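You operate a simulated robot arm through the tools that you are given. There is no shell and no other tool. Be economical: measure what you need, move in short steps, check, and stop when the job is done.

The job below is to be done with a simulated robot arm. You get a single attempt, and the scene is never put back.

JOB
Unlock the hand press, seat the cap of the blue valve and lock it again.
Fine: valve from the TO PRESS rack into the DONE tray; leave the swing plate out; red knob back to LOCK. Set down upright: what you pick out.
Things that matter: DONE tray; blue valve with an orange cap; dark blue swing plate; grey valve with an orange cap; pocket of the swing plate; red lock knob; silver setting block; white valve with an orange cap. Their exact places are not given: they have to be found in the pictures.

It is judged by the outcome, as a careful person would: the job done as asked, and still so three seconds after it is handed in. It fails if anything else is knocked over, pushed out of place, dropped, spilled or broken. Lids that push on must go on centred and level and be pressed home; caps that screw on are set level and turned clockwise until they are tight.

ROBOT AND FRAMES
A 7-joint arm with a three-finger gripper on a trunk, on a base that drives. Base frame: it is fixed to the floor where the robot stands at the start and does not move with it; the origin is under the middle of the robot, x ahead of it, y to its left, z up; the surface under the hand at the start is at about z = 0.86. Lengths are in m, angles in rad, forces in N, time in s.
With the tool pointing down near the work surface it reaches from about 0.14 to 0.88 m from the robot's upright axis, wherever it stands. Its first joint turns from -2.897 to 2.897 rad. Places, roughly: DONE tray [0.4, 0, 0.9]; dark blue swing plate [0.5, 0, 0.9]; pocket of the swing plate [0.5, 0, 0.9]; red lock knob [0.7, -0.1, 0.9]. Payload 2.94 kg.
Tool frame: the origin (TCP) lies between the finger pads and is the grasp point; the fingertips stand 0.03 m ahead of it; z points along the fingers, y is the line along which they close. Largest opening 0.132 m; the body of the gripper starts 0.107 m behind the TCP.
Orientation is told as [roll, pitch, yaw] about the base's x, y, z axes, in that order, counted from this pose: with the fingers straight down and closing along the base's y, the tool's x points along the base's -x, its y along +y and its z along -z.

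CONTROLS
- The arm moves only by the tool drive_tool. Its arguments are lists of equal length, an entry for each row: "slide": the shift along the base's x, y, z in m, a list of three; "angular": the turn, a rotation vector about the base's x, y, z in rad, a list of three; "grip": the gripper command, from -1 (fully open) to 1 (shut), values between in proportion. In form: {"slide": [[x, y, z], ...], "angular": [[rx, ry, rz], ...], "grip": [grip, ...]}. A call has 1 to 12 rows; each row shifts and turns the commanded pose from where the row before left it. Rows are played at 5 a second. More than 0.05 m and 0.15 rad between two rows, or a gripper value outside its range, and nothing of the call is played. Where a pose cannot be reached the arm comes as near as it can. A force on the tool above 40 N (or 10 N above the force at the start of the call, whichever is more), or a blocked arm, ends the call early, and 0.2 s more pass. Each finger halts on what it meets, pressing with about 30 N; the grip force reading is that of the motor and also rises with nothing between the fingers. The clock runs only during rows and for 0.2 s after the last one: add rows that do not move to give the fingers time. The reply holds the time, the measured pose of the TCP, the force on the tool along the base axes, the opening and the grip force, in the units named above and with some noise, with the torque about the TCP (base axes, N m) and any sound that the robot's microphone picked up.
- Cameras (640 x 400 px; columns grow to the right, rows downward): "scene" is now at [0.0339, 0.1686, 1.761]; the picture's right is [-0.43, -0.90, 0.00], its down [-0.75, 0.35, -0.56] and it looks along [0.51, -0.24, -0.83] (base axes); focal length 253 px, centre (320, 200). "wrist" rides on the gripper at [0.072, 0.003, -0.144] in the tool frame; the picture's right is [-0.04, 1.00, 0.00], its down [-0.88, -0.04, -0.48] and it looks along [-0.47, -0.02, 0.88] (tool axes); focal length 256 px, centre (320, 200).
- snapshot(camera): a new picture of that camera. It takes no simulated time.
- lift_body(by): slides the trunk up (or, below 0, down) by that many m; the arm and the scene camera ride with it, the base frame stays. It gives what a move gives, with no picture.
- steer(legs): drives the robot by 1 to 6 legs, each [ahead, left, turn to the left] in m, m and rad, along the robot's own axes; the way and the turn of a leg run together, so that a leg with both is an arc; at most 1.5 m and 3.142 rad a leg. The arm and the cameras ride along, it lands a little off, and it stops where it bumps. It gives what a move gives.
- aim_head(pan, tilt): turns the head with the scene camera to pan (to the left, within 2.496 rad either way) and tilt (down, from -0.506 to 1.204), counted from straight ahead of the robot. It gives what a move gives.
- point_at(camera, pixels): there is no depth. For up to 12 entries [column, row, z] of the newest picture of that camera ("zoom" is the newest enlarged one), the place [x, y] in the base frame at which the ray of that pixel passes the height z, good to about 0.002 m, but the place of the scene camera against the robot may be out by one fixed shift of up to 0.012 m in any direction. It takes no simulated time.
- enlarge(camera, box): a new picture of the part [left, top, right, bottom] of that camera's present view, enlarged. It takes no simulated time.
- job_done(): hands the job in; it is judged then, once.

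Work in short steps. Measure before you move; look again where a grasp or a placing could have gone wrong, and mend it. You have 80 turns and 52 pictures in all, those below and enlarged ones among them. Open the gripper and draw the arm clear of the work before you hand the job in, unless the task says otherwise; then end with one line.

The tools are called after ">>>" as a command line: name --argument value ..., lists and objects as JSON in quotes. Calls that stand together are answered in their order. drive_tool: Moves the arm, as the interface text tells. Its arguments: {"type":"object","properties":{"slide":{"type":"array"},"angular":{"type":"array"},"grip":{"type":"array"}},"required":["slide","angular","grip"]} The other tools are called the same way: lift_body (by) slides the trunk up or down; steer (legs) drives the base; aim_head (pan, tilt) turns the head that bears the scene camera; snapshot (camera) takes a picture; point_at (camera, pixels) gives the place at which the rays of pixels pass given heights; enlarge (camera, box) takes an enlarged picture of a part of a camera's view; job_done () hands the job in.

At the start:

```text
time: 0.0
ee_pos: [0.5802, 0.0975, 1.2705]
tcp_rot: [0.0, 0.001, 0.0]
wrist_force: [0.2, -0.1, 0.0]
moment: [-0.02, -0.01, 0.03]
grip_width: 0.1322
finger_force: 0.0
trunk travel left (down, up): [-0.275, 0.265]
robot x, y, heading: [0.0013, -0.0015, 0.001]
head pan, tilt: [-0.44, 0.972]
```

scene: 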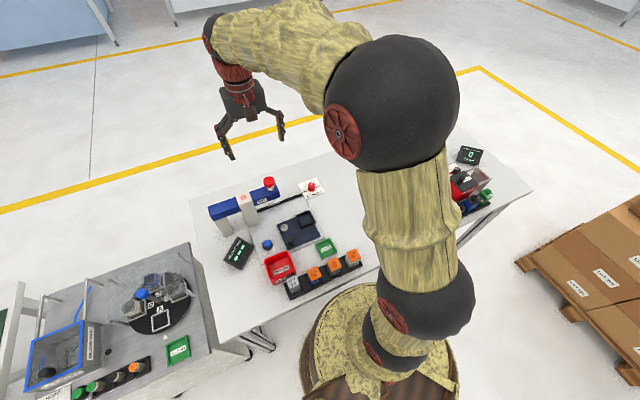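
wrist: 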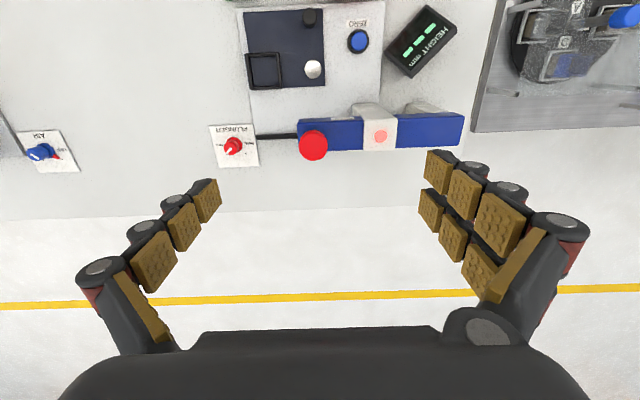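

The press sits around pixels (200-370, 170-300) in the scene view. I enlarge that region and the wrist view to read the labels.

>>> enlarge --camera "scene" --box '[190, 165, 390, 305]'

>>> enlarge --camera "wrist" --box '[190, 0, 480, 180]'

```text
2.86 times, centred on (290, 235) of scene
```

zoom: 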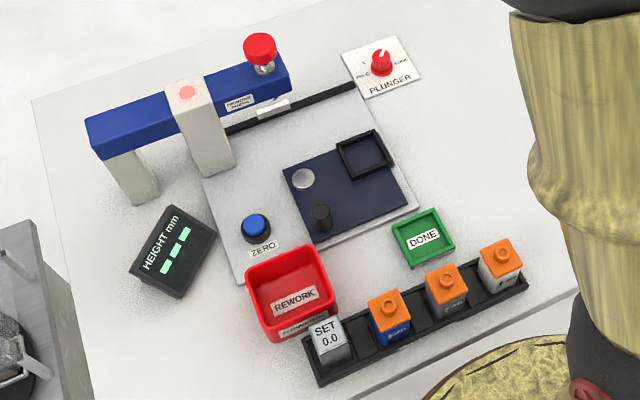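

```text
2.21 times, centred on (335, 90) of wrist
```

zoom: 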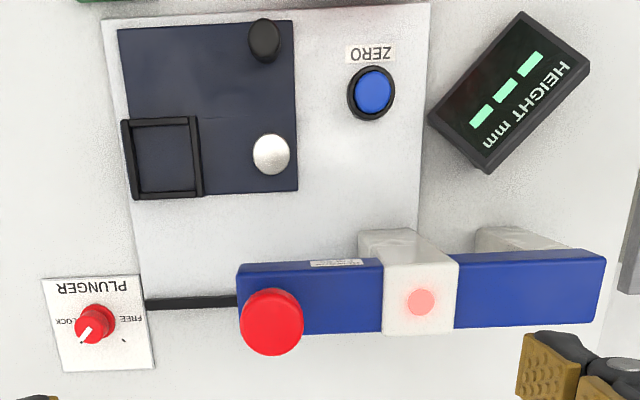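

The layout: the red knob (PLUNGER FREE/LOCK), the swing plate with pivot, handle and pocket, and the plunger with its red head on a blue arm. I bring the hand back over the work for measured wrist pictures.

>>> drive_tool --slide '[[-0.045, -0.02, 0], [-0.045, -0.02, 0], [-0.045, -0.02, 0], [-0.045, -0.02, 0], [-0.04, -0.02, 0]]' --angular '[[0, 0, 0], [0, 0, 0], [0, 0, 0], [0, 0, 0], [0, 0, 0]]' --grip '[-1, -1, -1, -1, -1]'

>>> snapshot --camera "wrist"

>>> snapshot --camera "scene"

```text
time: 1.2
ee_pos: [0.3603, -0.0029, 1.2692]
tcp_rot: [0.0, -0.002, 0.0]
wrist_force: [0.7, -0.4, 0.3]
moment: [0.0, -0.02, -0.01]
grip_width: 0.1321
finger_force: 0.2
trunk travel left (down, up): [-0.275, 0.265]
robot x, y, heading: [0.0032, 0.0024, -0.001]
head pan, tilt: [-0.44, 0.972]
```

```text
47 pictures are left
```

wrist: 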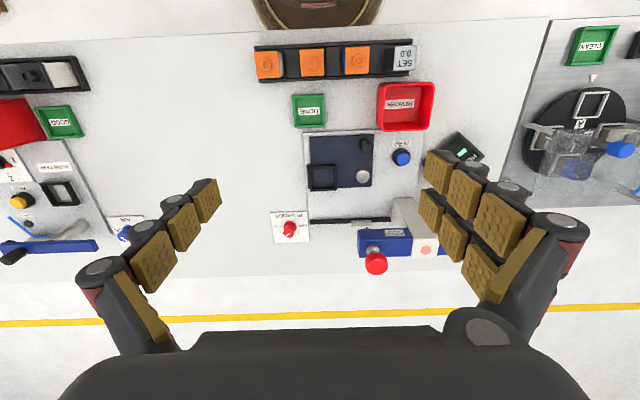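

```text
46 pictures are left
```

scene: 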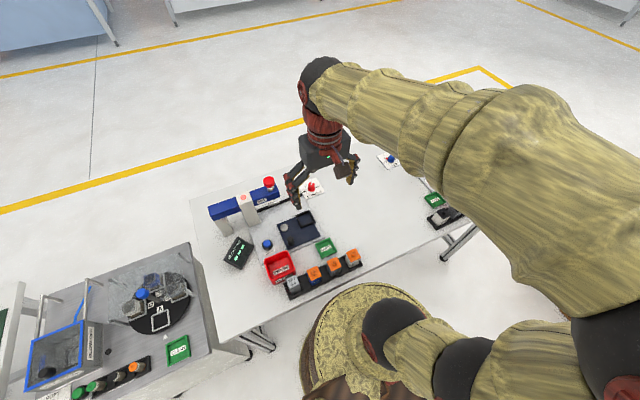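

Wrist view shows the rack at (255-415, 60), tray (309,110), plate (340,160), knob (290,229). I enlarge this area and locate points.

>>> enlarge --camera "wrist" --box '[240, 30, 480, 180]'

>>> enlarge --camera "wrist" --box '[260, 120, 460, 280]'

>>> point_at --camera "wrist" --pixels '[[309, 110, 0.86], [290, 229, 0.9], [376, 264, 1.0], [357, 60, 0.91], [312, 62, 0.91], [269, 65, 0.91], [404, 57, 0.91], [362, 177, 0.89], [366, 145, 0.89], [322, 177, 0.88], [402, 157, 0.88], [425, 250, 1.0]]'

```text
2.67 times, centred on (360, 105) of wrist
```

zoom: 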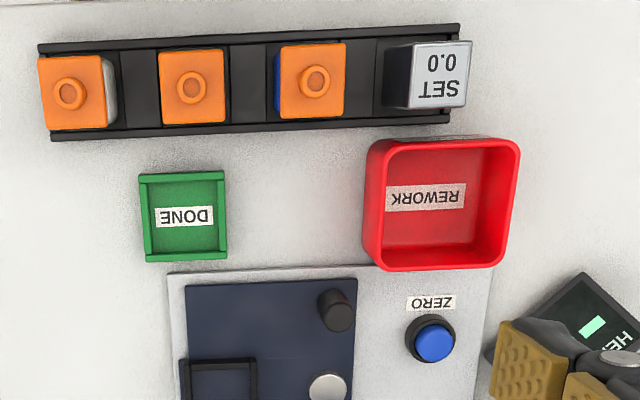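

```text
2.50 times, centred on (360, 200) of wrist
```

zoom: 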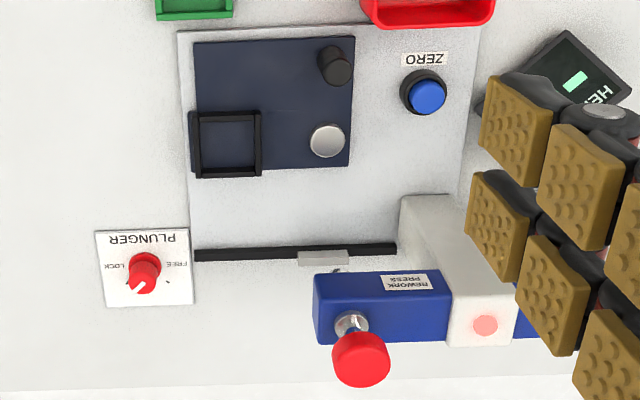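

```text
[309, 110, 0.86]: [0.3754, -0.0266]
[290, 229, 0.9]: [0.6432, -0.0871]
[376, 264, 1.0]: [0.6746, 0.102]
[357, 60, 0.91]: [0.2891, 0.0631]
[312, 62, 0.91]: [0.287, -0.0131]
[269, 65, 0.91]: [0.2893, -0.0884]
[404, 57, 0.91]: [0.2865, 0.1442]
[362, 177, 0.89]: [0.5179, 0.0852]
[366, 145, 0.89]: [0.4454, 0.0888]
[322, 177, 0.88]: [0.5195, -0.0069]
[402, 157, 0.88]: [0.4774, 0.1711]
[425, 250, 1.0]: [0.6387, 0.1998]
```

I triangulate the plunger head and others with the scene view (red head about (269,182), knob (311,187)).

>>> enlarge --camera "scene" --box '[200, 165, 340, 255]'

>>> point_at --camera "scene" --pixels '[[269, 182, 0.98], [269, 182, 1.02], [269, 182, 1.06], [311, 187, 0.88], [311, 187, 0.9], [333, 264, 0.91], [326, 247, 0.86]]'

>>> point_at --camera "wrist" --pixels '[[376, 264, 0.98], [376, 264, 1.02], [376, 264, 1.06], [290, 229, 0.88]]'

```text
4.44 times, centred on (270, 210) of scene
```

zoom: 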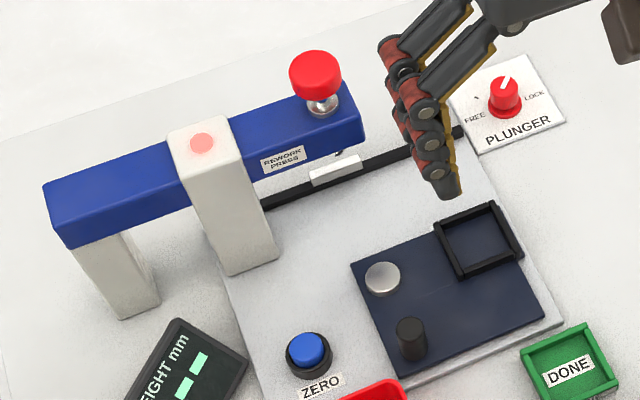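

```text
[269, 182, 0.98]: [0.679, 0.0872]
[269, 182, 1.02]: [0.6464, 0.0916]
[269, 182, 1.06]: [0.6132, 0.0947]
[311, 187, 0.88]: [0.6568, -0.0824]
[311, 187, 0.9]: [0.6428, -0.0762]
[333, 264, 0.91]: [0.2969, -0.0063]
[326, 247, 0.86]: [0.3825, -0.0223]
```

```text
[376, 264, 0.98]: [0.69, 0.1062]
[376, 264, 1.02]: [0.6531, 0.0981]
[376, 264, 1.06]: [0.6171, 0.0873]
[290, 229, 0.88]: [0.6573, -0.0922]
```

Plunger head is around (0.605, 0.087) with its top near z 1.07, just where the pocket would swing round the pivot. Next a close look at the lock knob.

>>> drive_tool --slide '[[0.025, -0.02, -0.035], [0.025, -0.02, -0.035], [0.025, -0.02, -0.035], [0.025, -0.025, -0.035], [0.0, 0, -0.03]]' --angular '[[0, 0, 0], [0, 0, 0], [0, 0, 0], [0, 0, 0], [0, 0, 0]]' --grip '[-1, -1, -1, -1, -1]'

>>> snapshot --camera "wrist"

```text
time: 2.4
ee_pos: [0.4614, -0.089, 1.0996]
tcp_rot: [0.0, 0.001, -0.001]
wrist_force: [0.7, -0.1, -0.2]
moment: [-0.01, 0.03, -0.03]
grip_width: 0.1322
finger_force: 0.0
trunk travel left (down, up): [-0.275, 0.265]
robot x, y, heading: [-0.0009, 0.0014, 0.002]
head pan, tilt: [-0.44, 0.972]
```

```text
42 pictures are left
```

wrist: 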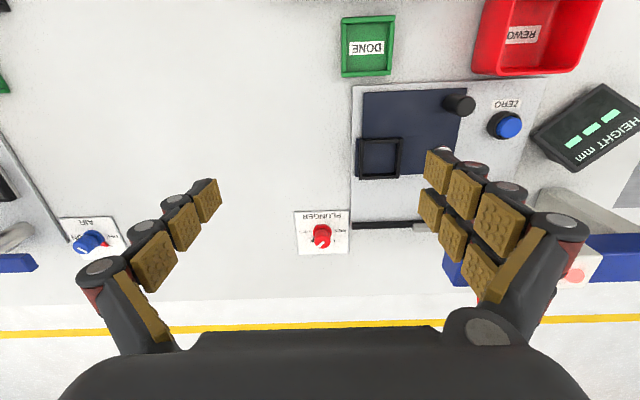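

The knob is at (322,236). I zoom on it and also measure the plate features.

>>> enlarge --camera "wrist" --box '[285, 200, 361, 262]'

>>> point_at --camera "wrist" --pixels '[[322, 232, 0.88], [322, 232, 0.9], [322, 236, 0.9], [380, 158, 0.88], [380, 158, 0.89], [459, 105, 0.89], [459, 105, 0.91], [442, 152, 0.89], [368, 46, 0.87]]'

```text
6.45 times, centred on (323, 231) of wrist
```

zoom: 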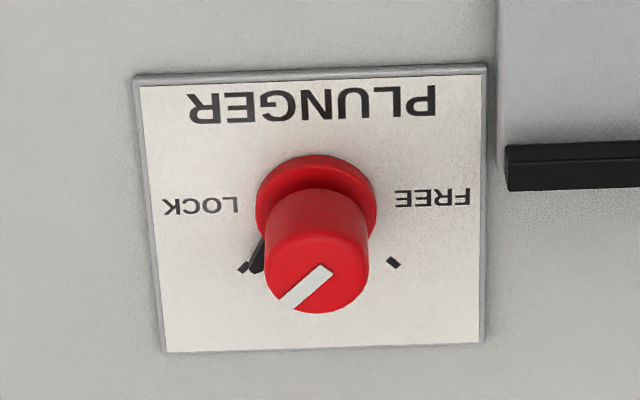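

```text
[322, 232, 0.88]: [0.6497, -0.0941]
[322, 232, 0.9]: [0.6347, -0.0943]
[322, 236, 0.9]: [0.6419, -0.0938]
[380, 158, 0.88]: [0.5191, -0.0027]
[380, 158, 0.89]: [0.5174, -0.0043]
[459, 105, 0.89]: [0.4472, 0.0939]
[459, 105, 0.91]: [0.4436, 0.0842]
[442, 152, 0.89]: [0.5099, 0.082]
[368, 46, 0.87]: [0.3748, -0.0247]
```

The pointer is at LOCK (pointing +x,-y); FREE is 90° counter-clockwise. Knob axis about (0.657,-0.094), top near z 0.9. I move above it, yawing to -0.785 so I can turn through +90°.

>>> drive_tool --slide '[[0.035, 0, 0], [0.035, -0.002, 0], [0.035, -0.001, 0], [0.035, -0.001, 0], [0.03, -0.001, -0.03], [0.024, 0, -0.04], [0, 0, 0]]' --angular '[[0, 0, -0.135], [0, 0, -0.13], [0, 0, -0.13], [0, 0, -0.13], [0, 0, -0.13], [0, 0, -0.13], [0, 0, 0]]' --grip '[0, 0, 0, 0, 0, 0, 0]'

>>> snapshot --camera "wrist"

```text
time: 4.0
ee_pos: [0.6535, -0.0935, 1.0298]
tcp_rot: [-0.001, 0.002, -0.786]
wrist_force: [0.0, 0.1, 0.7]
moment: [0.0, -0.02, 0.01]
grip_width: 0.0663
finger_force: 0.0
trunk travel left (down, up): [-0.275, 0.265]
robot x, y, heading: [-0.0002, -0.0004, -0.0]
head pan, tilt: [-0.44, 0.972]
```

```text
40 pictures are left
```

wrist: 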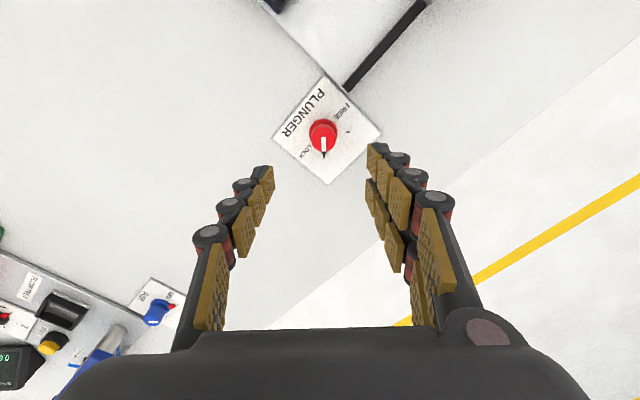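

I measure the knob again from this pose: top centre at (323,142), collar around (321,132).

>>> enlarge --camera "wrist" --box '[265, 70, 385, 190]'

>>> point_at --camera "wrist" --pixels '[[323, 143, 0.88], [323, 143, 0.89], [323, 143, 0.9], [322, 132, 0.87]]'

```text
3.33 times, centred on (325, 130) of wrist
```

zoom: 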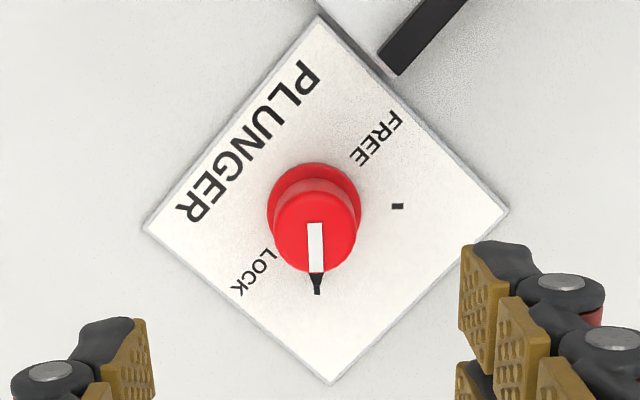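

```text
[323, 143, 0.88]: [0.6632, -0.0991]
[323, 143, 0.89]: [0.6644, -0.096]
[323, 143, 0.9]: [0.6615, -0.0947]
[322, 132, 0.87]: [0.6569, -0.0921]
```

Knob axis is about (0.657,-0.093) with top near z 0.895. I descend to z≈0.91 with the fingers astride.

>>> drive_tool --slide '[[0.0035, 0, -0.035], [0, 0, -0.035], [0, 0, -0.03], [0, 0, -0.02], [0, 0, 0]]' --angular '[[0, 0, 0], [0, 0, 0], [0, 0, 0], [0, 0, 0], [0, 0, 0]]' --grip '[0, 0, 0, 0, 0]'

>>> snapshot --camera "wrist"

```text
time: 5.2
ee_pos: [0.6584, -0.0929, 0.9106]
tcp_rot: [-0.001, 0.0, -0.786]
wrist_force: [0.1, 0.0, -0.2]
moment: [-0.01, 0.01, 0.01]
grip_width: 0.066
finger_force: 0.1
trunk travel left (down, up): [-0.275, 0.265]
robot x, y, heading: [-0.001, 0.001, 0.001]
head pan, tilt: [-0.44, 0.972]
```

```text
38 pictures are left
```

wrist: 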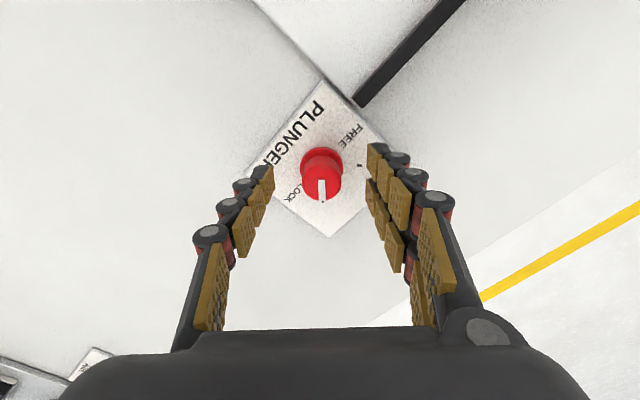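

Knob is centred between the tips. I lower 6 mm and close.

>>> drive_tool --slide '[[0, 0, -0.006], [0, 0, 0], [0, 0, 0], [0, 0, 0], [0, 0, 0]]' --angular '[[0, 0, 0], [0, 0, 0], [0, 0, 0], [0, 0, 0], [0, 0, 0]]' --grip '[0, 1, 1, 1, 1]'

```text
time: 6.4
ee_pos: [0.657, -0.0929, 0.9064]
tcp_rot: [0.0, 0.0, -0.784]
wrist_force: [4.9, 4.8, -2.5]
moment: [0.07, -0.29, 0.06]
grip_width: 0.027
finger_force: 27.1
trunk travel left (down, up): [-0.275, 0.265]
robot x, y, heading: [0.001, 0.0004, -0.001]
head pan, tilt: [-0.44, 0.972]
```

Gripped at 27 mm. I turn +90° counter-clockwise to FREE.

>>> drive_tool --slide '[[0, 0, 0], [0, 0, 0], [0, 0, 0], [0, 0, 0], [0, 0, 0], [0, 0, 0], [0, 0, 0], [0, 0, 0], [0, 0, 0], [0, 0, 0], [0, 0, 0], [0, 0, 0]]' --angular '[[0, 0, 0.143], [0, 0, 0.143], [0, 0, 0.143], [0, 0, 0.143], [0, 0, 0.143], [0, 0, 0.143], [0, 0, 0.143], [0, 0, 0.143], [0, 0, 0.143], [0, 0, 0.143], [0, 0, 0.143], [0, 0, 0]]' --grip '[1, 1, 1, 1, 1, 1, 1, 1, 1, 1, 1, 1]'

>>> snapshot --camera "wrist"

```text
time: 9.0
ee_pos: [0.6581, -0.0956, 0.9048]
tcp_rot: [-0.002, -0.001, 0.789]
wrist_force: [6.8, -16.5, 8.0]
moment: [-0.63, -0.22, -0.04]
grip_width: 0.0263
finger_force: 45.0
trunk travel left (down, up): [-0.275, 0.265]
robot x, y, heading: [-0.0005, 0.0018, 0.004]
head pan, tilt: [-0.44, 0.972]
```

```text
37 pictures are left
```

wrist: 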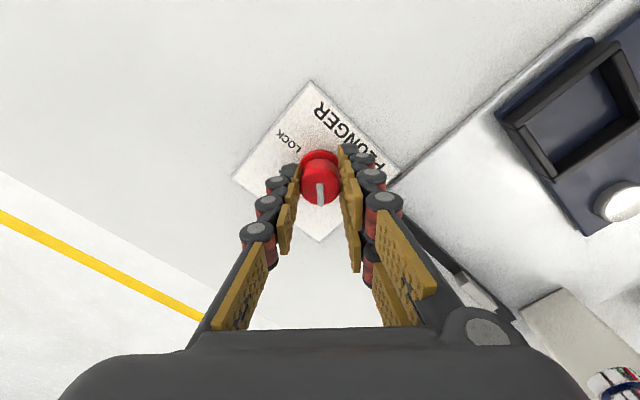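

The pointer followed the hand. I open, rise, and verify the knob and bar.

>>> drive_tool --slide '[[0, 0, 0], [0, 0, 0], [0, 0, 0.03], [0, 0, 0.04], [-0.01, 0, 0.04], [0, 0, 0]]' --angular '[[0, 0, 0], [0, 0, 0], [0, 0, 0], [0, 0, 0], [0, 0, 0], [0, 0, 0]]' --grip '[0, 0, 0, 0, 0, 0]'

>>> enlarge --camera "wrist" --box '[220, 40, 500, 215]'

```text
time: 10.4
ee_pos: [0.6478, -0.0929, 1.0138]
tcp_rot: [0.0, 0.0, 0.788]
wrist_force: [-0.6, 0.2, 0.5]
moment: [-0.01, -0.03, 0.0]
grip_width: 0.0658
finger_force: 0.1
trunk travel left (down, up): [-0.275, 0.265]
robot x, y, heading: [0.0007, 0.0002, -0.002]
head pan, tilt: [-0.44, 0.972]
```

```text
2.29 times, centred on (360, 128) of wrist
```

zoom: 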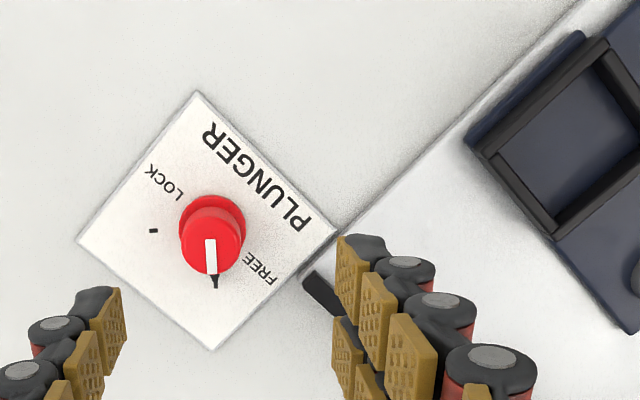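

The knob is at FREE. Now I move up and back over the blue valve near (0.289,0.063), unwinding the yaw.

>>> drive_tool --slide '[[0, 0, 0.045], [-0.025, 0, 0.045], [-0.045, 0.015, 0.02], [-0.045, 0.02, 0], [-0.045, 0.02, 0], [-0.045, 0.025, 0], [-0.045, 0.025, 0], [-0.045, 0.025, 0], [-0.045, 0.025, 0], [-0.03, 0, -0.02], [0, 0, 0]]' --angular '[[0, 0, 0], [0, 0, 0], [0, 0, -0.13], [0, 0, -0.13], [0, 0, -0.13], [0, 0, -0.13], [0, 0, -0.13], [0, 0, -0.138], [0, 0, 0], [0, 0, 0], [0, 0, 0]]' --grip '[0, 0, 0, 0, 0, 0, 0, 0, 0, 0, 0]'

>>> snapshot --camera "wrist"

```text
refused: row 2 steps farther than a row can; nothing moved
```

```text
35 pictures are left
```

wrist: 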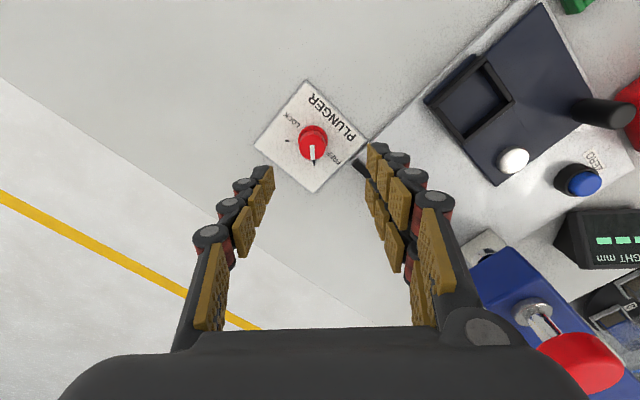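

Row 2 was a bit too long; I repeat with shorter rows.

>>> drive_tool --slide '[[0, 0, 0.045], [-0.02, 0, 0.04], [-0.04, 0.01, 0.02], [-0.042, 0.02, 0], [-0.043, 0.02, 0], [-0.042, 0.022, 0], [-0.042, 0.022, 0], [-0.042, 0.022, 0], [-0.042, 0.022, 0], [-0.04, 0.017, 0], [-0.025, 0, -0.02], [0, 0, 0]]' --angular '[[0, 0, 0], [0, 0, 0], [0, 0, -0.13], [0, 0, -0.13], [0, 0, -0.13], [0, 0, -0.13], [0, 0, -0.13], [0, 0, -0.138], [0, 0, 0], [0, 0, 0], [0, 0, 0], [0, 0, 0]]' --grip '[0, 0, 0, 0, 0, 0, 0, 0, 0, 0, 0, 0]'

>>> snapshot --camera "wrist"

```text
time: 13.0
ee_pos: [0.2705, 0.0631, 1.101]
tcp_rot: [0.0, 0.001, -0.001]
wrist_force: [-0.1, 0.2, -0.1]
moment: [0.03, 0.01, -0.02]
grip_width: 0.0659
finger_force: 0.0
trunk travel left (down, up): [-0.275, 0.265]
robot x, y, heading: [-0.0008, 0.006, 0.003]
head pan, tilt: [-0.44, 0.972]
```

```text
34 pictures are left
```

wrist: 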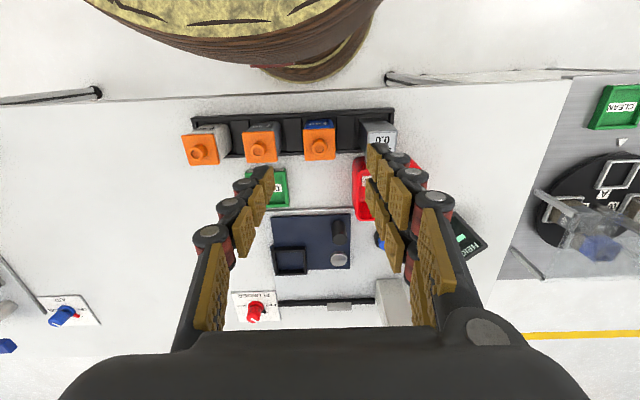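

The blue valve is in view at (319,142). I zoom and measure it.

>>> enlarge --camera "wrist" --box '[230, 90, 410, 200]'

>>> point_at --camera "wrist" --pixels '[[320, 147, 0.9], [320, 147, 0.92], [320, 147, 0.94], [303, 136, 0.92], [336, 136, 0.92], [304, 160, 0.92], [336, 158, 0.92], [319, 124, 0.87]]'

```text
3.56 times, centred on (320, 145) of wrist
```

zoom: 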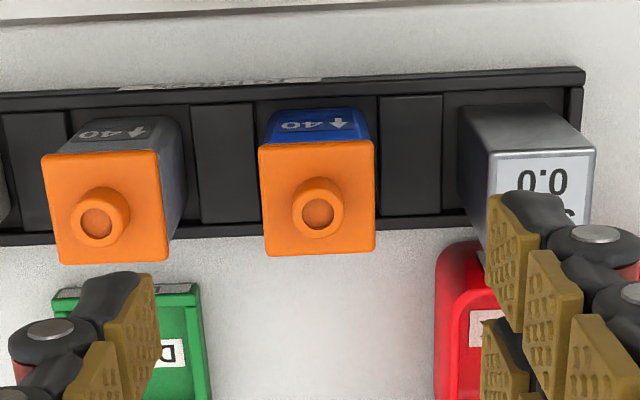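

```text
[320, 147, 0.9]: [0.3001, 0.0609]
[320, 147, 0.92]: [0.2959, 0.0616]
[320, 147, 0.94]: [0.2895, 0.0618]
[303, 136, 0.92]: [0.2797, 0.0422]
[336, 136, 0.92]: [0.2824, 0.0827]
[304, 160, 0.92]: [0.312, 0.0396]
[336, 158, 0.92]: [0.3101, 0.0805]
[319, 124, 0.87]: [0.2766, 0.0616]
```

I want a side look at the valve (cap thickness, gap), using the scene camera.

>>> enlarge --camera "scene" --box '[280, 235, 380, 305]'

```text
5.71 times, centred on (330, 270) of scene
```

zoom: 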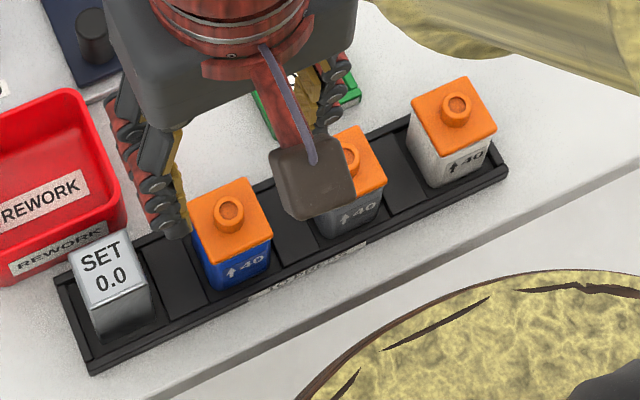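

The valve centre is about (0.289,0.0615), cap top z≈0.94, faces nearly aligned with the axes. I go down to z≈0.99 and check before straddling.

>>> drive_tool --slide '[[0.0185, -0.0015, -0.03], [0, 0, -0.04], [0, 0, -0.04], [0, 0, 0]]' --angular '[[0, 0, 0], [0, 0, 0], [0, 0, 0], [0, 0, 0]]' --grip '[0, 0, 0, 0]'

>>> snapshot --camera "wrist"

```text
time: 14.0
ee_pos: [0.289, 0.0596, 0.9892]
tcp_rot: [-0.001, 0.001, -0.001]
wrist_force: [0.1, -1.1, -0.1]
moment: [-0.02, 0.03, 0.02]
grip_width: 0.066
finger_force: 0.0
trunk travel left (down, up): [-0.275, 0.265]
robot x, y, heading: [0.0012, -0.0013, -0.002]
head pan, tilt: [-0.44, 0.972]
```

```text
31 pictures are left
```

wrist: 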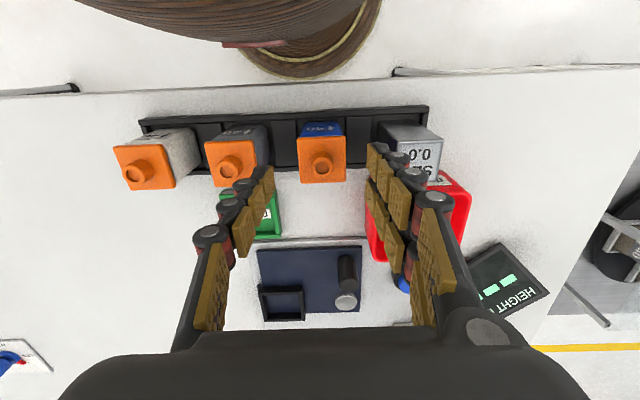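

The cap centre is at about (322,160), boss (323,165). I check its place at z 0.94.

>>> point_at --camera "wrist" --pixels '[[322, 160, 0.94], [297, 138, 0.94], [346, 136, 0.94], [300, 183, 0.94], [347, 181, 0.94], [322, 160, 0.935]]'

```text
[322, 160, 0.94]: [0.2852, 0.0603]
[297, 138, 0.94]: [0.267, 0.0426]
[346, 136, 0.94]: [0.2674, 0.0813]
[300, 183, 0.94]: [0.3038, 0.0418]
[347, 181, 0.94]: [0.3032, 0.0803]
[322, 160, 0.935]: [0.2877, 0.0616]
```

Cap centre ≈(0.286,0.0615), 38 mm square, yaw ≈0. I shift slightly and lower to TCP z≈0.915 (tips 0.885).

>>> drive_tool --slide '[[-0.002, 0.0015, -0.034], [0, 0, -0.025], [0, 0, -0.015], [0, 0, 0]]' --angular '[[0, 0, 0], [0, 0, 0], [0, 0, 0], [0, 0, 0]]' --grip '[0, 0, 0, 0]'

>>> enlarge --camera "wrist" --box '[220, 90, 460, 240]'

```text
time: 15.0
ee_pos: [0.2861, 0.0624, 0.9152]
tcp_rot: [0.0, 0.0, 0.0]
wrist_force: [-0.5, 0.5, -0.6]
moment: [-0.01, 0.0, -0.02]
grip_width: 0.0661
finger_force: 0.1
trunk travel left (down, up): [-0.275, 0.265]
robot x, y, heading: [0.0003, -0.0016, -0.002]
head pan, tilt: [-0.44, 0.972]
```

```text
2.67 times, centred on (340, 165) of wrist
```

zoom: 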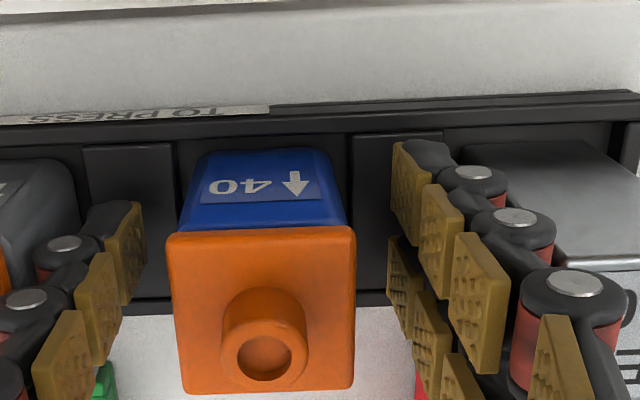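

The tips straddle the body below the cap. I close.

>>> drive_tool --slide '[[0, 0, 0], [0, 0, 0], [0, 0, 0], [0, 0, 0]]' --angular '[[0, 0, 0], [0, 0, 0], [0, 0, 0], [0, 0, 0]]' --grip '[1, 1, 1, 1]'

>>> enlarge --camera "wrist" --box '[220, 90, 460, 240]'

```text
time: 16.0
ee_pos: [0.2855, 0.062, 0.9152]
tcp_rot: [0.0, 0.0, -0.001]
wrist_force: [-0.3, -0.3, -0.5]
moment: [-0.03, 0.02, 0.01]
grip_width: 0.0391
finger_force: 29.7
trunk travel left (down, up): [-0.275, 0.265]
robot x, y, heading: [0.0004, -0.0005, -0.0]
head pan, tilt: [-0.44, 0.972]
```

```text
2.67 times, centred on (340, 165) of wrist
```

zoom: 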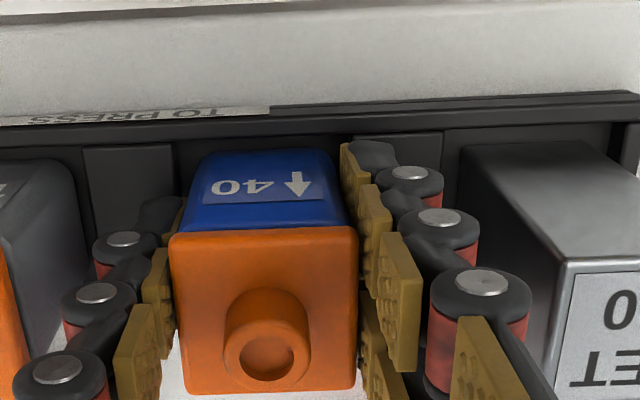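

Gripped at 39 mm. I lift 15 mm and check that the blue body comes along with the cap.

>>> drive_tool --slide '[[0, 0, 0.007], [0, 0, 0.008], [0, 0, 0]]' --angular '[[0, 0, 0], [0, 0, 0], [0, 0, 0]]' --grip '[1, 1, 1]'

>>> enlarge --camera "wrist" --box '[220, 90, 460, 240]'

```text
time: 16.8
ee_pos: [0.2858, 0.0614, 0.9307]
tcp_rot: [0.0, 0.0, -0.001]
wrist_force: [0.2, -0.3, -1.1]
moment: [0.0, 0.02, 0.01]
grip_width: 0.0391
finger_force: 30.2
trunk travel left (down, up): [-0.275, 0.265]
robot x, y, heading: [0.0023, 0.0033, 0.001]
head pan, tilt: [-0.44, 0.972]
```

```text
2.67 times, centred on (340, 165) of wrist
```

zoom: 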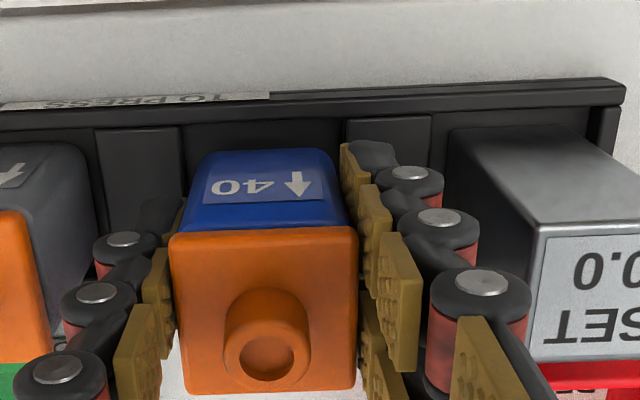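

Body and cap both lifted cleanly. I rise to z≈1.12 and move to where the pocket is seen past the held valve.

>>> drive_tool --slide '[[0, 0, 0.04], [0, 0, 0.045], [0, 0, 0.045], [0.02, -0.01, 0.04], [0.044, -0.014, 0.02], [0.045, -0.015, 0], [0.045, -0.015, 0], [0.045, -0.015, 0], [0.045, -0.015, 0], [0.02, -0.006, 0], [0, 0, 0]]' --angular '[[0, 0, 0], [0, 0, 0], [0, 0, 0], [0, 0, 0], [0, 0, 0], [0, 0, 0], [0, 0, 0], [0, 0, 0], [0, 0, 0], [0, 0, 0], [0, 0, 0]]' --grip '[1, 1, 1, 1, 1, 1, 1, 1, 1, 1, 1]'

>>> snapshot --camera "wrist"

```text
refused: row 5 steps farther than a row can; nothing moved
```

```text
27 pictures are left
```

wrist: 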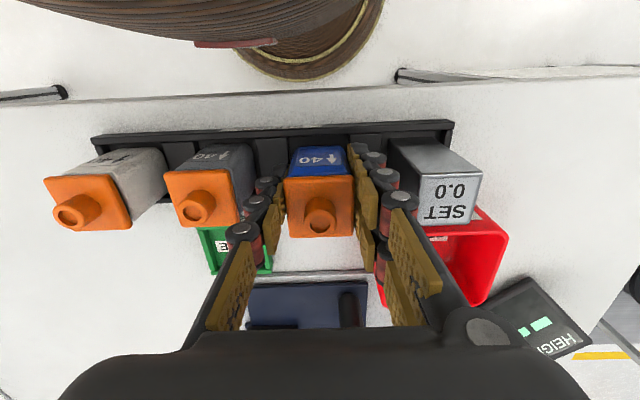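

One row too long again; shorter rows this time.

>>> drive_tool --slide '[[0, 0, 0.04], [0, 0, 0.045], [0, 0, 0.045], [0.015, -0.005, 0.04], [0.04, -0.014, 0.02], [0.045, -0.015, 0], [0.045, -0.015, 0], [0.045, -0.015, 0], [0.045, -0.015, 0], [0.03, -0.01, 0], [0, 0, 0]]' --angular '[[0, 0, 0], [0, 0, 0], [0, 0, 0], [0, 0, 0], [0, 0, 0], [0, 0, 0], [0, 0, 0], [0, 0, 0], [0, 0, 0], [0, 0, 0], [0, 0, 0]]' --grip '[1, 1, 1, 1, 1, 1, 1, 1, 1, 1, 1]'

>>> enlarge --camera "wrist" --box '[280, 30, 460, 170]'

```text
time: 19.2
ee_pos: [0.55, -0.0266, 1.1201]
tcp_rot: [0.0, 0.0, -0.001]
wrist_force: [-0.2, 0.0, -1.5]
moment: [0.01, 0.05, 0.0]
grip_width: 0.0393
finger_force: 30.2
trunk travel left (down, up): [-0.275, 0.265]
robot x, y, heading: [-0.0035, 0.0022, -0.003]
head pan, tilt: [-0.44, 0.972]
```

```text
2.86 times, centred on (370, 100) of wrist
```

zoom: 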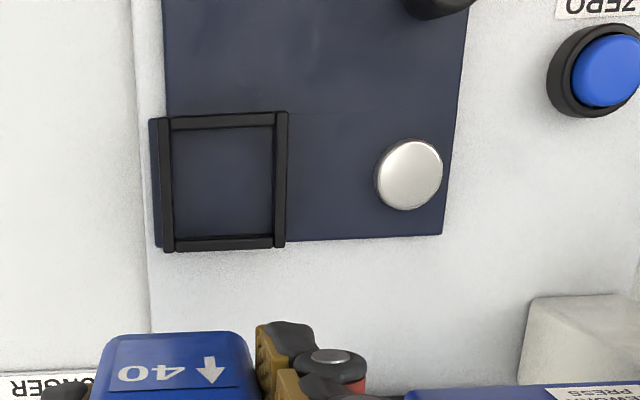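

The pocket is clear: inner floor corners at zoom (173,130),(272,127),(175,238),(273,233). I convert them, the pivot and handle.

>>> point_at --camera "zoom" --pixels '[[173, 130, 0.88], [272, 127, 0.88], [175, 238, 0.88], [273, 233, 0.88], [223, 182, 0.88], [223, 182, 0.89], [152, 118, 0.89], [288, 111, 0.89], [284, 246, 0.89], [163, 252, 0.89], [409, 175, 0.89], [224, 182, 0.87]]'

```text
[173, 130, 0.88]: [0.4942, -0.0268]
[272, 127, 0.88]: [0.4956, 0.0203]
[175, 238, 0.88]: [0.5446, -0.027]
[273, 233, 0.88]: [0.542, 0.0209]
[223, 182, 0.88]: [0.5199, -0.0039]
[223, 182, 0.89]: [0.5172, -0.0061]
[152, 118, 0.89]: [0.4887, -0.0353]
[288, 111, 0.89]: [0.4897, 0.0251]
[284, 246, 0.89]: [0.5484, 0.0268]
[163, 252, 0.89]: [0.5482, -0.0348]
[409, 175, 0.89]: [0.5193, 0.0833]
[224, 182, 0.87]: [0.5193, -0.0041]
```

Pocket centre (0.519,-0.004), 48 mm inside; pivot (0.519,0.083), so it swings to (0.606,0.083), under the plunger. I move over the pocket and lower to z≈0.95.

>>> drive_tool --slide '[[-0.031, 0.0226, 0], [0, 0, -0.045], [0, 0, -0.045], [0, 0, -0.045], [0, 0, -0.033], [0, 0, 0]]' --angular '[[0, 0, 0], [0, 0, 0], [0, 0, 0], [0, 0, 0], [0, 0, 0], [0, 0, 0]]' --grip '[1, 1, 1, 1, 1, 1]'

>>> snapshot --camera "wrist"

>>> enlarge --camera "scene" --box '[220, 170, 360, 270]'

```text
time: 20.6
ee_pos: [0.5191, -0.0035, 0.9515]
tcp_rot: [-0.001, 0.0, -0.001]
wrist_force: [0.1, 0.5, -0.4]
moment: [0.03, 0.03, -0.02]
grip_width: 0.039
finger_force: 29.7
trunk travel left (down, up): [-0.275, 0.265]
robot x, y, heading: [0.001, -0.0055, 0.001]
head pan, tilt: [-0.44, 0.972]
```

```text
25 pictures are left
```

wrist: 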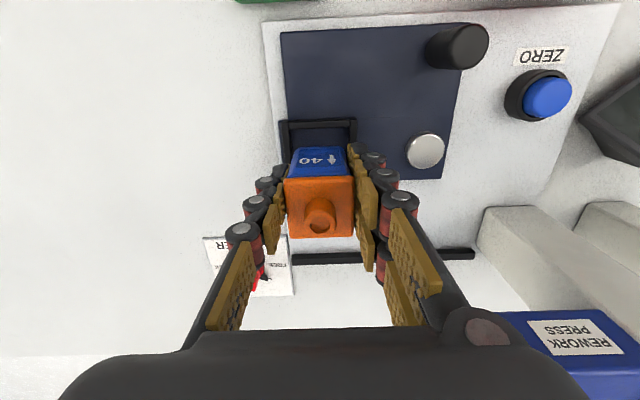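

```text
4.00 times, centred on (290, 220) of scene
```

zoom: 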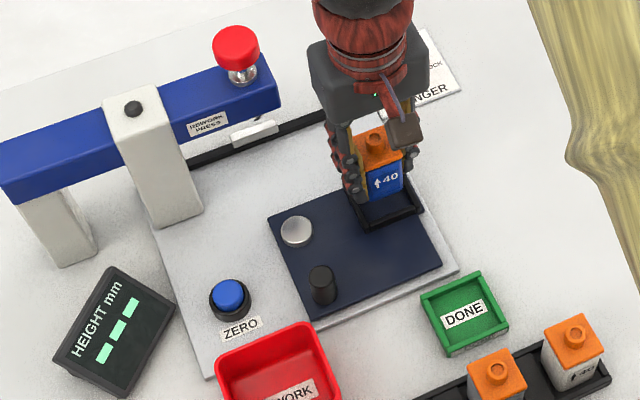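

Valve is over the pocket centre. I lower in small steps until it touches.

>>> drive_tool --slide '[[0, 0, -0.008], [0, 0, -0.006], [0, 0, -0.004], [0, 0, 0]]' --angular '[[0, 0, 0], [0, 0, 0], [0, 0, 0], [0, 0, 0]]' --grip '[1, 1, 1, 1]'

```text
time: 21.6
ee_pos: [0.5198, -0.0049, 0.9356]
tcp_rot: [0.001, -0.005, -0.002]
wrist_force: [0.9, 3.8, 22.2]
moment: [0.12, -0.62, -0.07]
grip_width: 0.0401
finger_force: 29.9
trunk travel left (down, up): [-0.275, 0.265]
robot x, y, heading: [-0.0016, -0.0038, -0.005]
head pan, tilt: [-0.44, 0.972]
```

Contact at z 0.9356 with 22 N. I look whether it's on the floor or on a wall.

>>> enlarge --camera "wrist" --box '[230, 100, 430, 240]'

>>> enlarge --camera "scene" --box '[285, 190, 335, 230]'

```text
2.86 times, centred on (330, 170) of wrist
```

zoom: 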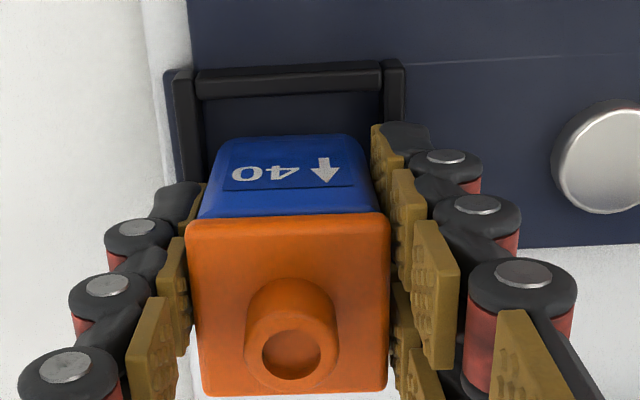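

```text
10.00 times, centred on (310, 210) of scene
```

zoom: 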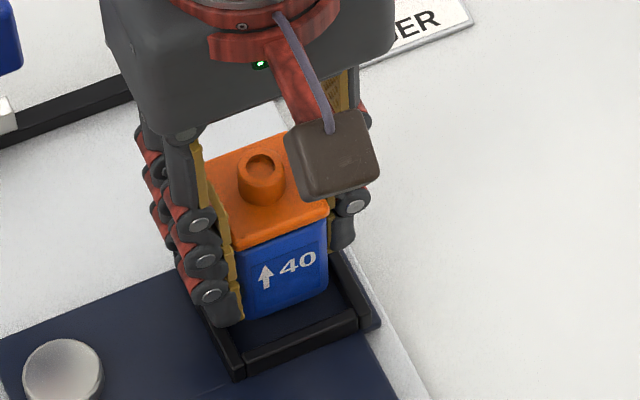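

The torque (My −0.62 at 22 N) says contact is ~28 mm ahead in +x, and the picture shows all of the gap at the near wall: the valve sits on the far wall, ~5.5 mm too far ahead. I raise, shift back and lower again.

>>> drive_tool --slide '[[0, 0, 0.01], [-0.0055, 0, 0], [0, 0, -0.008], [0, 0, -0.004], [0, 0, -0.004], [0, 0, 0]]' --angular '[[0, 0, 0], [0, 0, 0], [0, 0, 0], [0, 0, 0], [0, 0, 0], [0, 0, 0]]' --grip '[1, 1, 1, 1, 1, 1]'

>>> enlarge --camera "wrist" --box '[230, 100, 430, 240]'

```text
time: 23.0
ee_pos: [0.5137, -0.0046, 0.9279]
tcp_rot: [0.0, 0.001, 0.001]
wrist_force: [-0.2, 0.1, -0.6]
moment: [-0.01, 0.02, 0.02]
grip_width: 0.0391
finger_force: 30.0
trunk travel left (down, up): [-0.275, 0.265]
robot x, y, heading: [0.0012, 0.0003, 0.004]
head pan, tilt: [-0.44, 0.972]
```

```text
2.86 times, centred on (330, 170) of wrist
```

zoom: 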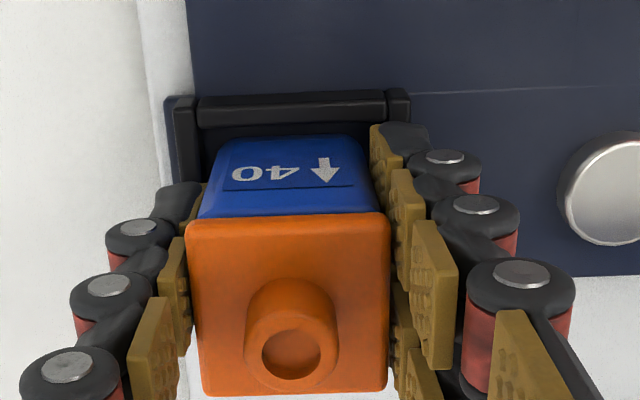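

It has passed the wall height without force and sits between the walls. I continue down to the floor.

>>> drive_tool --slide '[[0, 0, -0.003], [0, 0, -0.003], [0, 0, -0.003], [0, 0, 0]]' --angular '[[0, 0, 0], [0, 0, 0], [0, 0, 0], [0, 0, 0]]' --grip '[1, 1, 1, 1]'

```text
time: 24.0
ee_pos: [0.5139, -0.0053, 0.9218]
tcp_rot: [0.001, -0.006, -0.001]
wrist_force: [2.7, 0.7, 27.0]
moment: [0.04, -0.13, -0.26]
grip_width: 0.0398
finger_force: 30.0
trunk travel left (down, up): [-0.275, 0.265]
robot x, y, heading: [-0.0001, 0.0035, 0.002]
head pan, tilt: [-0.44, 0.972]
```

Floor contact, central torque. I relieve the load and open gently, then rise.

>>> drive_tool --slide '[[0, 0, 0.003], [0, 0, 0], [0, 0, 0], [0, 0, 0], [0, 0, 0.02], [0, 0, 0.04], [0, 0, 0.04], [-0.01, 0, 0.04], [0, 0, 0.04], [0, 0, 0]]' --angular '[[0, 0, 0], [0, 0, 0], [0, 0, 0], [0, 0, 0], [0, 0, 0], [0, 0, 0], [0, 0, 0], [0, 0, 0], [0, 0, 0], [0, 0, 0]]' --grip '[1, 0.1, 0.1, 0.1, 0.1, 0.1, 0.1, 0.1, 0.1, 0.1]'

>>> snapshot --camera "wrist"

```text
time: 26.2
ee_pos: [0.503, -0.0034, 1.1013]
tcp_rot: [0.001, 0.001, 0.001]
wrist_force: [-0.4, 0.4, -0.3]
moment: [0.01, -0.03, 0.01]
grip_width: 0.0592
finger_force: 0.0
trunk travel left (down, up): [-0.275, 0.265]
robot x, y, heading: [0.0017, 0.0006, 0.004]
head pan, tilt: [-0.44, 0.972]
```

```text
20 pictures are left
```

wrist: 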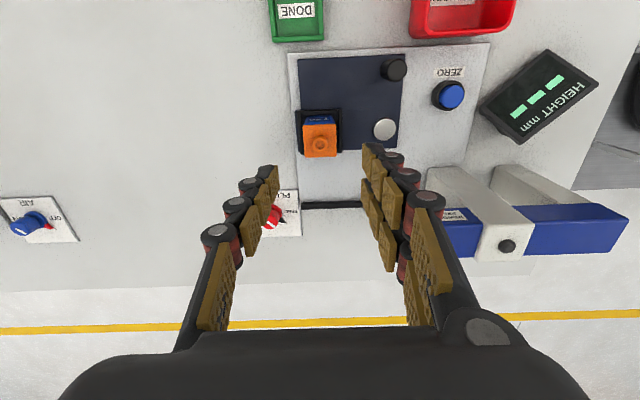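

The valve stands in the pocket at (320,140). Next I measure the black handle at (396,70).

>>> enlarge --camera "wrist" --box '[280, 40, 440, 170]'

>>> point_at --camera "wrist" --pixels '[[395, 70, 0.9], [395, 70, 0.92], [392, 72, 0.88], [385, 130, 0.89], [320, 141, 0.945], [320, 141, 0.935]]'

```text
3.08 times, centred on (360, 105) of wrist
```

zoom: 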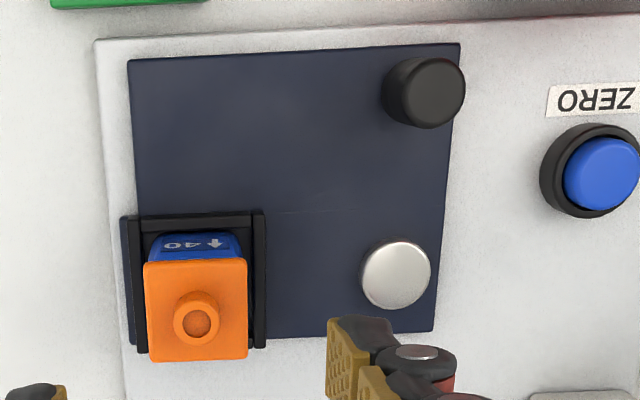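

```text
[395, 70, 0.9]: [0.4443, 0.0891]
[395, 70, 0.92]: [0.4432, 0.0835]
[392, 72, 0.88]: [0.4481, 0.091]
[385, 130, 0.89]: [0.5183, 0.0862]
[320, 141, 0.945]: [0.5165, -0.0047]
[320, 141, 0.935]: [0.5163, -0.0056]
```

Handle axis ≈(0.4445,0.0895), top z≈0.91. I move over it with yaw −0.785 (so the hand can co-rotate +90°) and go down to z 0.95.

>>> drive_tool --slide '[[-0.0145, 0.023, 0], [-0.0145, 0.023, 0], [-0.0145, 0.023, 0], [-0.0145, 0.024, 0], [0, 0, -0.04], [0, 0, -0.04], [0, 0, -0.04], [0, 0, -0.03], [0, 0, 0]]' --angular '[[0, 0, -0.131], [0, 0, -0.131], [0, 0, -0.131], [0, 0, -0.131], [0, 0, -0.131], [0, 0, -0.131], [0, 0, 0], [0, 0, 0], [0, 0, 0]]' --grip '[0.1, 0.1, 0.1, 0.1, 0.1, 0.1, 0.1, 0.1, 0.1]'

>>> snapshot --camera "wrist"

```text
time: 28.2
ee_pos: [0.4461, 0.0901, 0.9527]
tcp_rot: [0.001, 0.0, -0.787]
wrist_force: [-0.5, -0.2, 0.2]
moment: [0.01, 0.0, 0.02]
grip_width: 0.0593
finger_force: 0.1
trunk travel left (down, up): [-0.275, 0.265]
robot x, y, heading: [0.001, 0.0013, 0.001]
head pan, tilt: [-0.44, 0.972]
```

```text
18 pictures are left
```

wrist: 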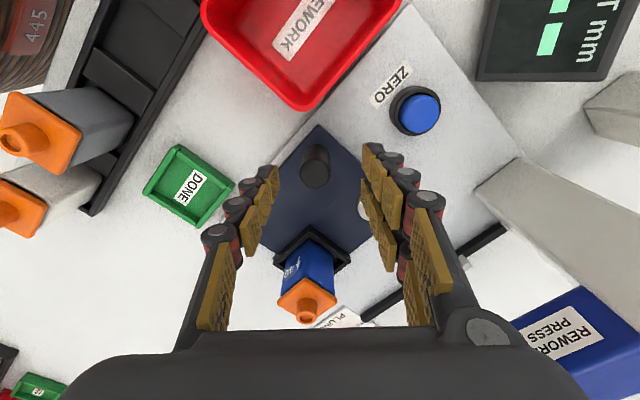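

The handle (315,168) is centred between the fingers. I lower to z≈0.915 and close.

>>> drive_tool --slide '[[0, 0, -0.02], [0, 0, -0.017], [0, 0, 0], [0, 0, 0], [0, 0, 0], [0, 0, 0]]' --angular '[[0, 0, 0], [0, 0, 0], [0, 0, 0], [0, 0, 0], [0, 0, 0], [0, 0, 0]]' --grip '[0.1, 0.1, 1, 1, 1, 1]'

```text
time: 29.6
ee_pos: [0.4442, 0.0882, 0.9153]
tcp_rot: [-0.004, 0.001, -0.786]
wrist_force: [-8.1, -15.5, -1.6]
moment: [-0.51, 0.28, 0.0]
grip_width: 0.0226
finger_force: 29.3
trunk travel left (down, up): [-0.275, 0.265]
robot x, y, heading: [-0.0062, 0.0002, 0.001]
head pan, tilt: [-0.44, 0.972]
```

Handle gripped (22.6 mm). I swing the first half of the arc about the pivot.

>>> drive_tool --slide '[[0.0001, -0.0098, 0], [0.0014, -0.0097, 0], [0.0027, -0.0094, 0], [0.0039, -0.009, 0], [0.005, -0.0084, 0], [0.0061, -0.0077, 0], [0, 0, 0]]' --angular '[[0, 0, 0.131], [0, 0, 0.131], [0, 0, 0.131], [0, 0, 0.131], [0, 0, 0.131], [0, 0, 0.131], [0, 0, 0]]' --grip '[1, 1, 1, 1, 1, 1, 1]'

>>> snapshot --camera "wrist"

```text
time: 31.2
ee_pos: [0.4644, 0.0337, 0.9145]
tcp_rot: [-0.001, 0.0, 0.0]
wrist_force: [-9.4, -12.1, -20.3]
moment: [-0.37, -0.38, -0.19]
grip_width: 0.0227
finger_force: 45.1
trunk travel left (down, up): [-0.275, 0.265]
robot x, y, heading: [-0.0023, 0.0011, 0.0]
head pan, tilt: [-0.44, 0.972]
```

```text
17 pictures are left
```

wrist: 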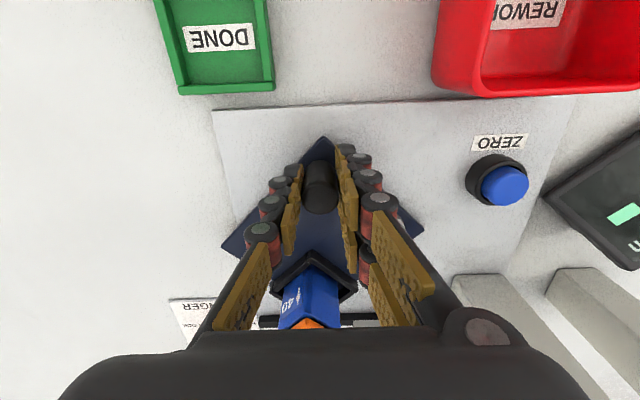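

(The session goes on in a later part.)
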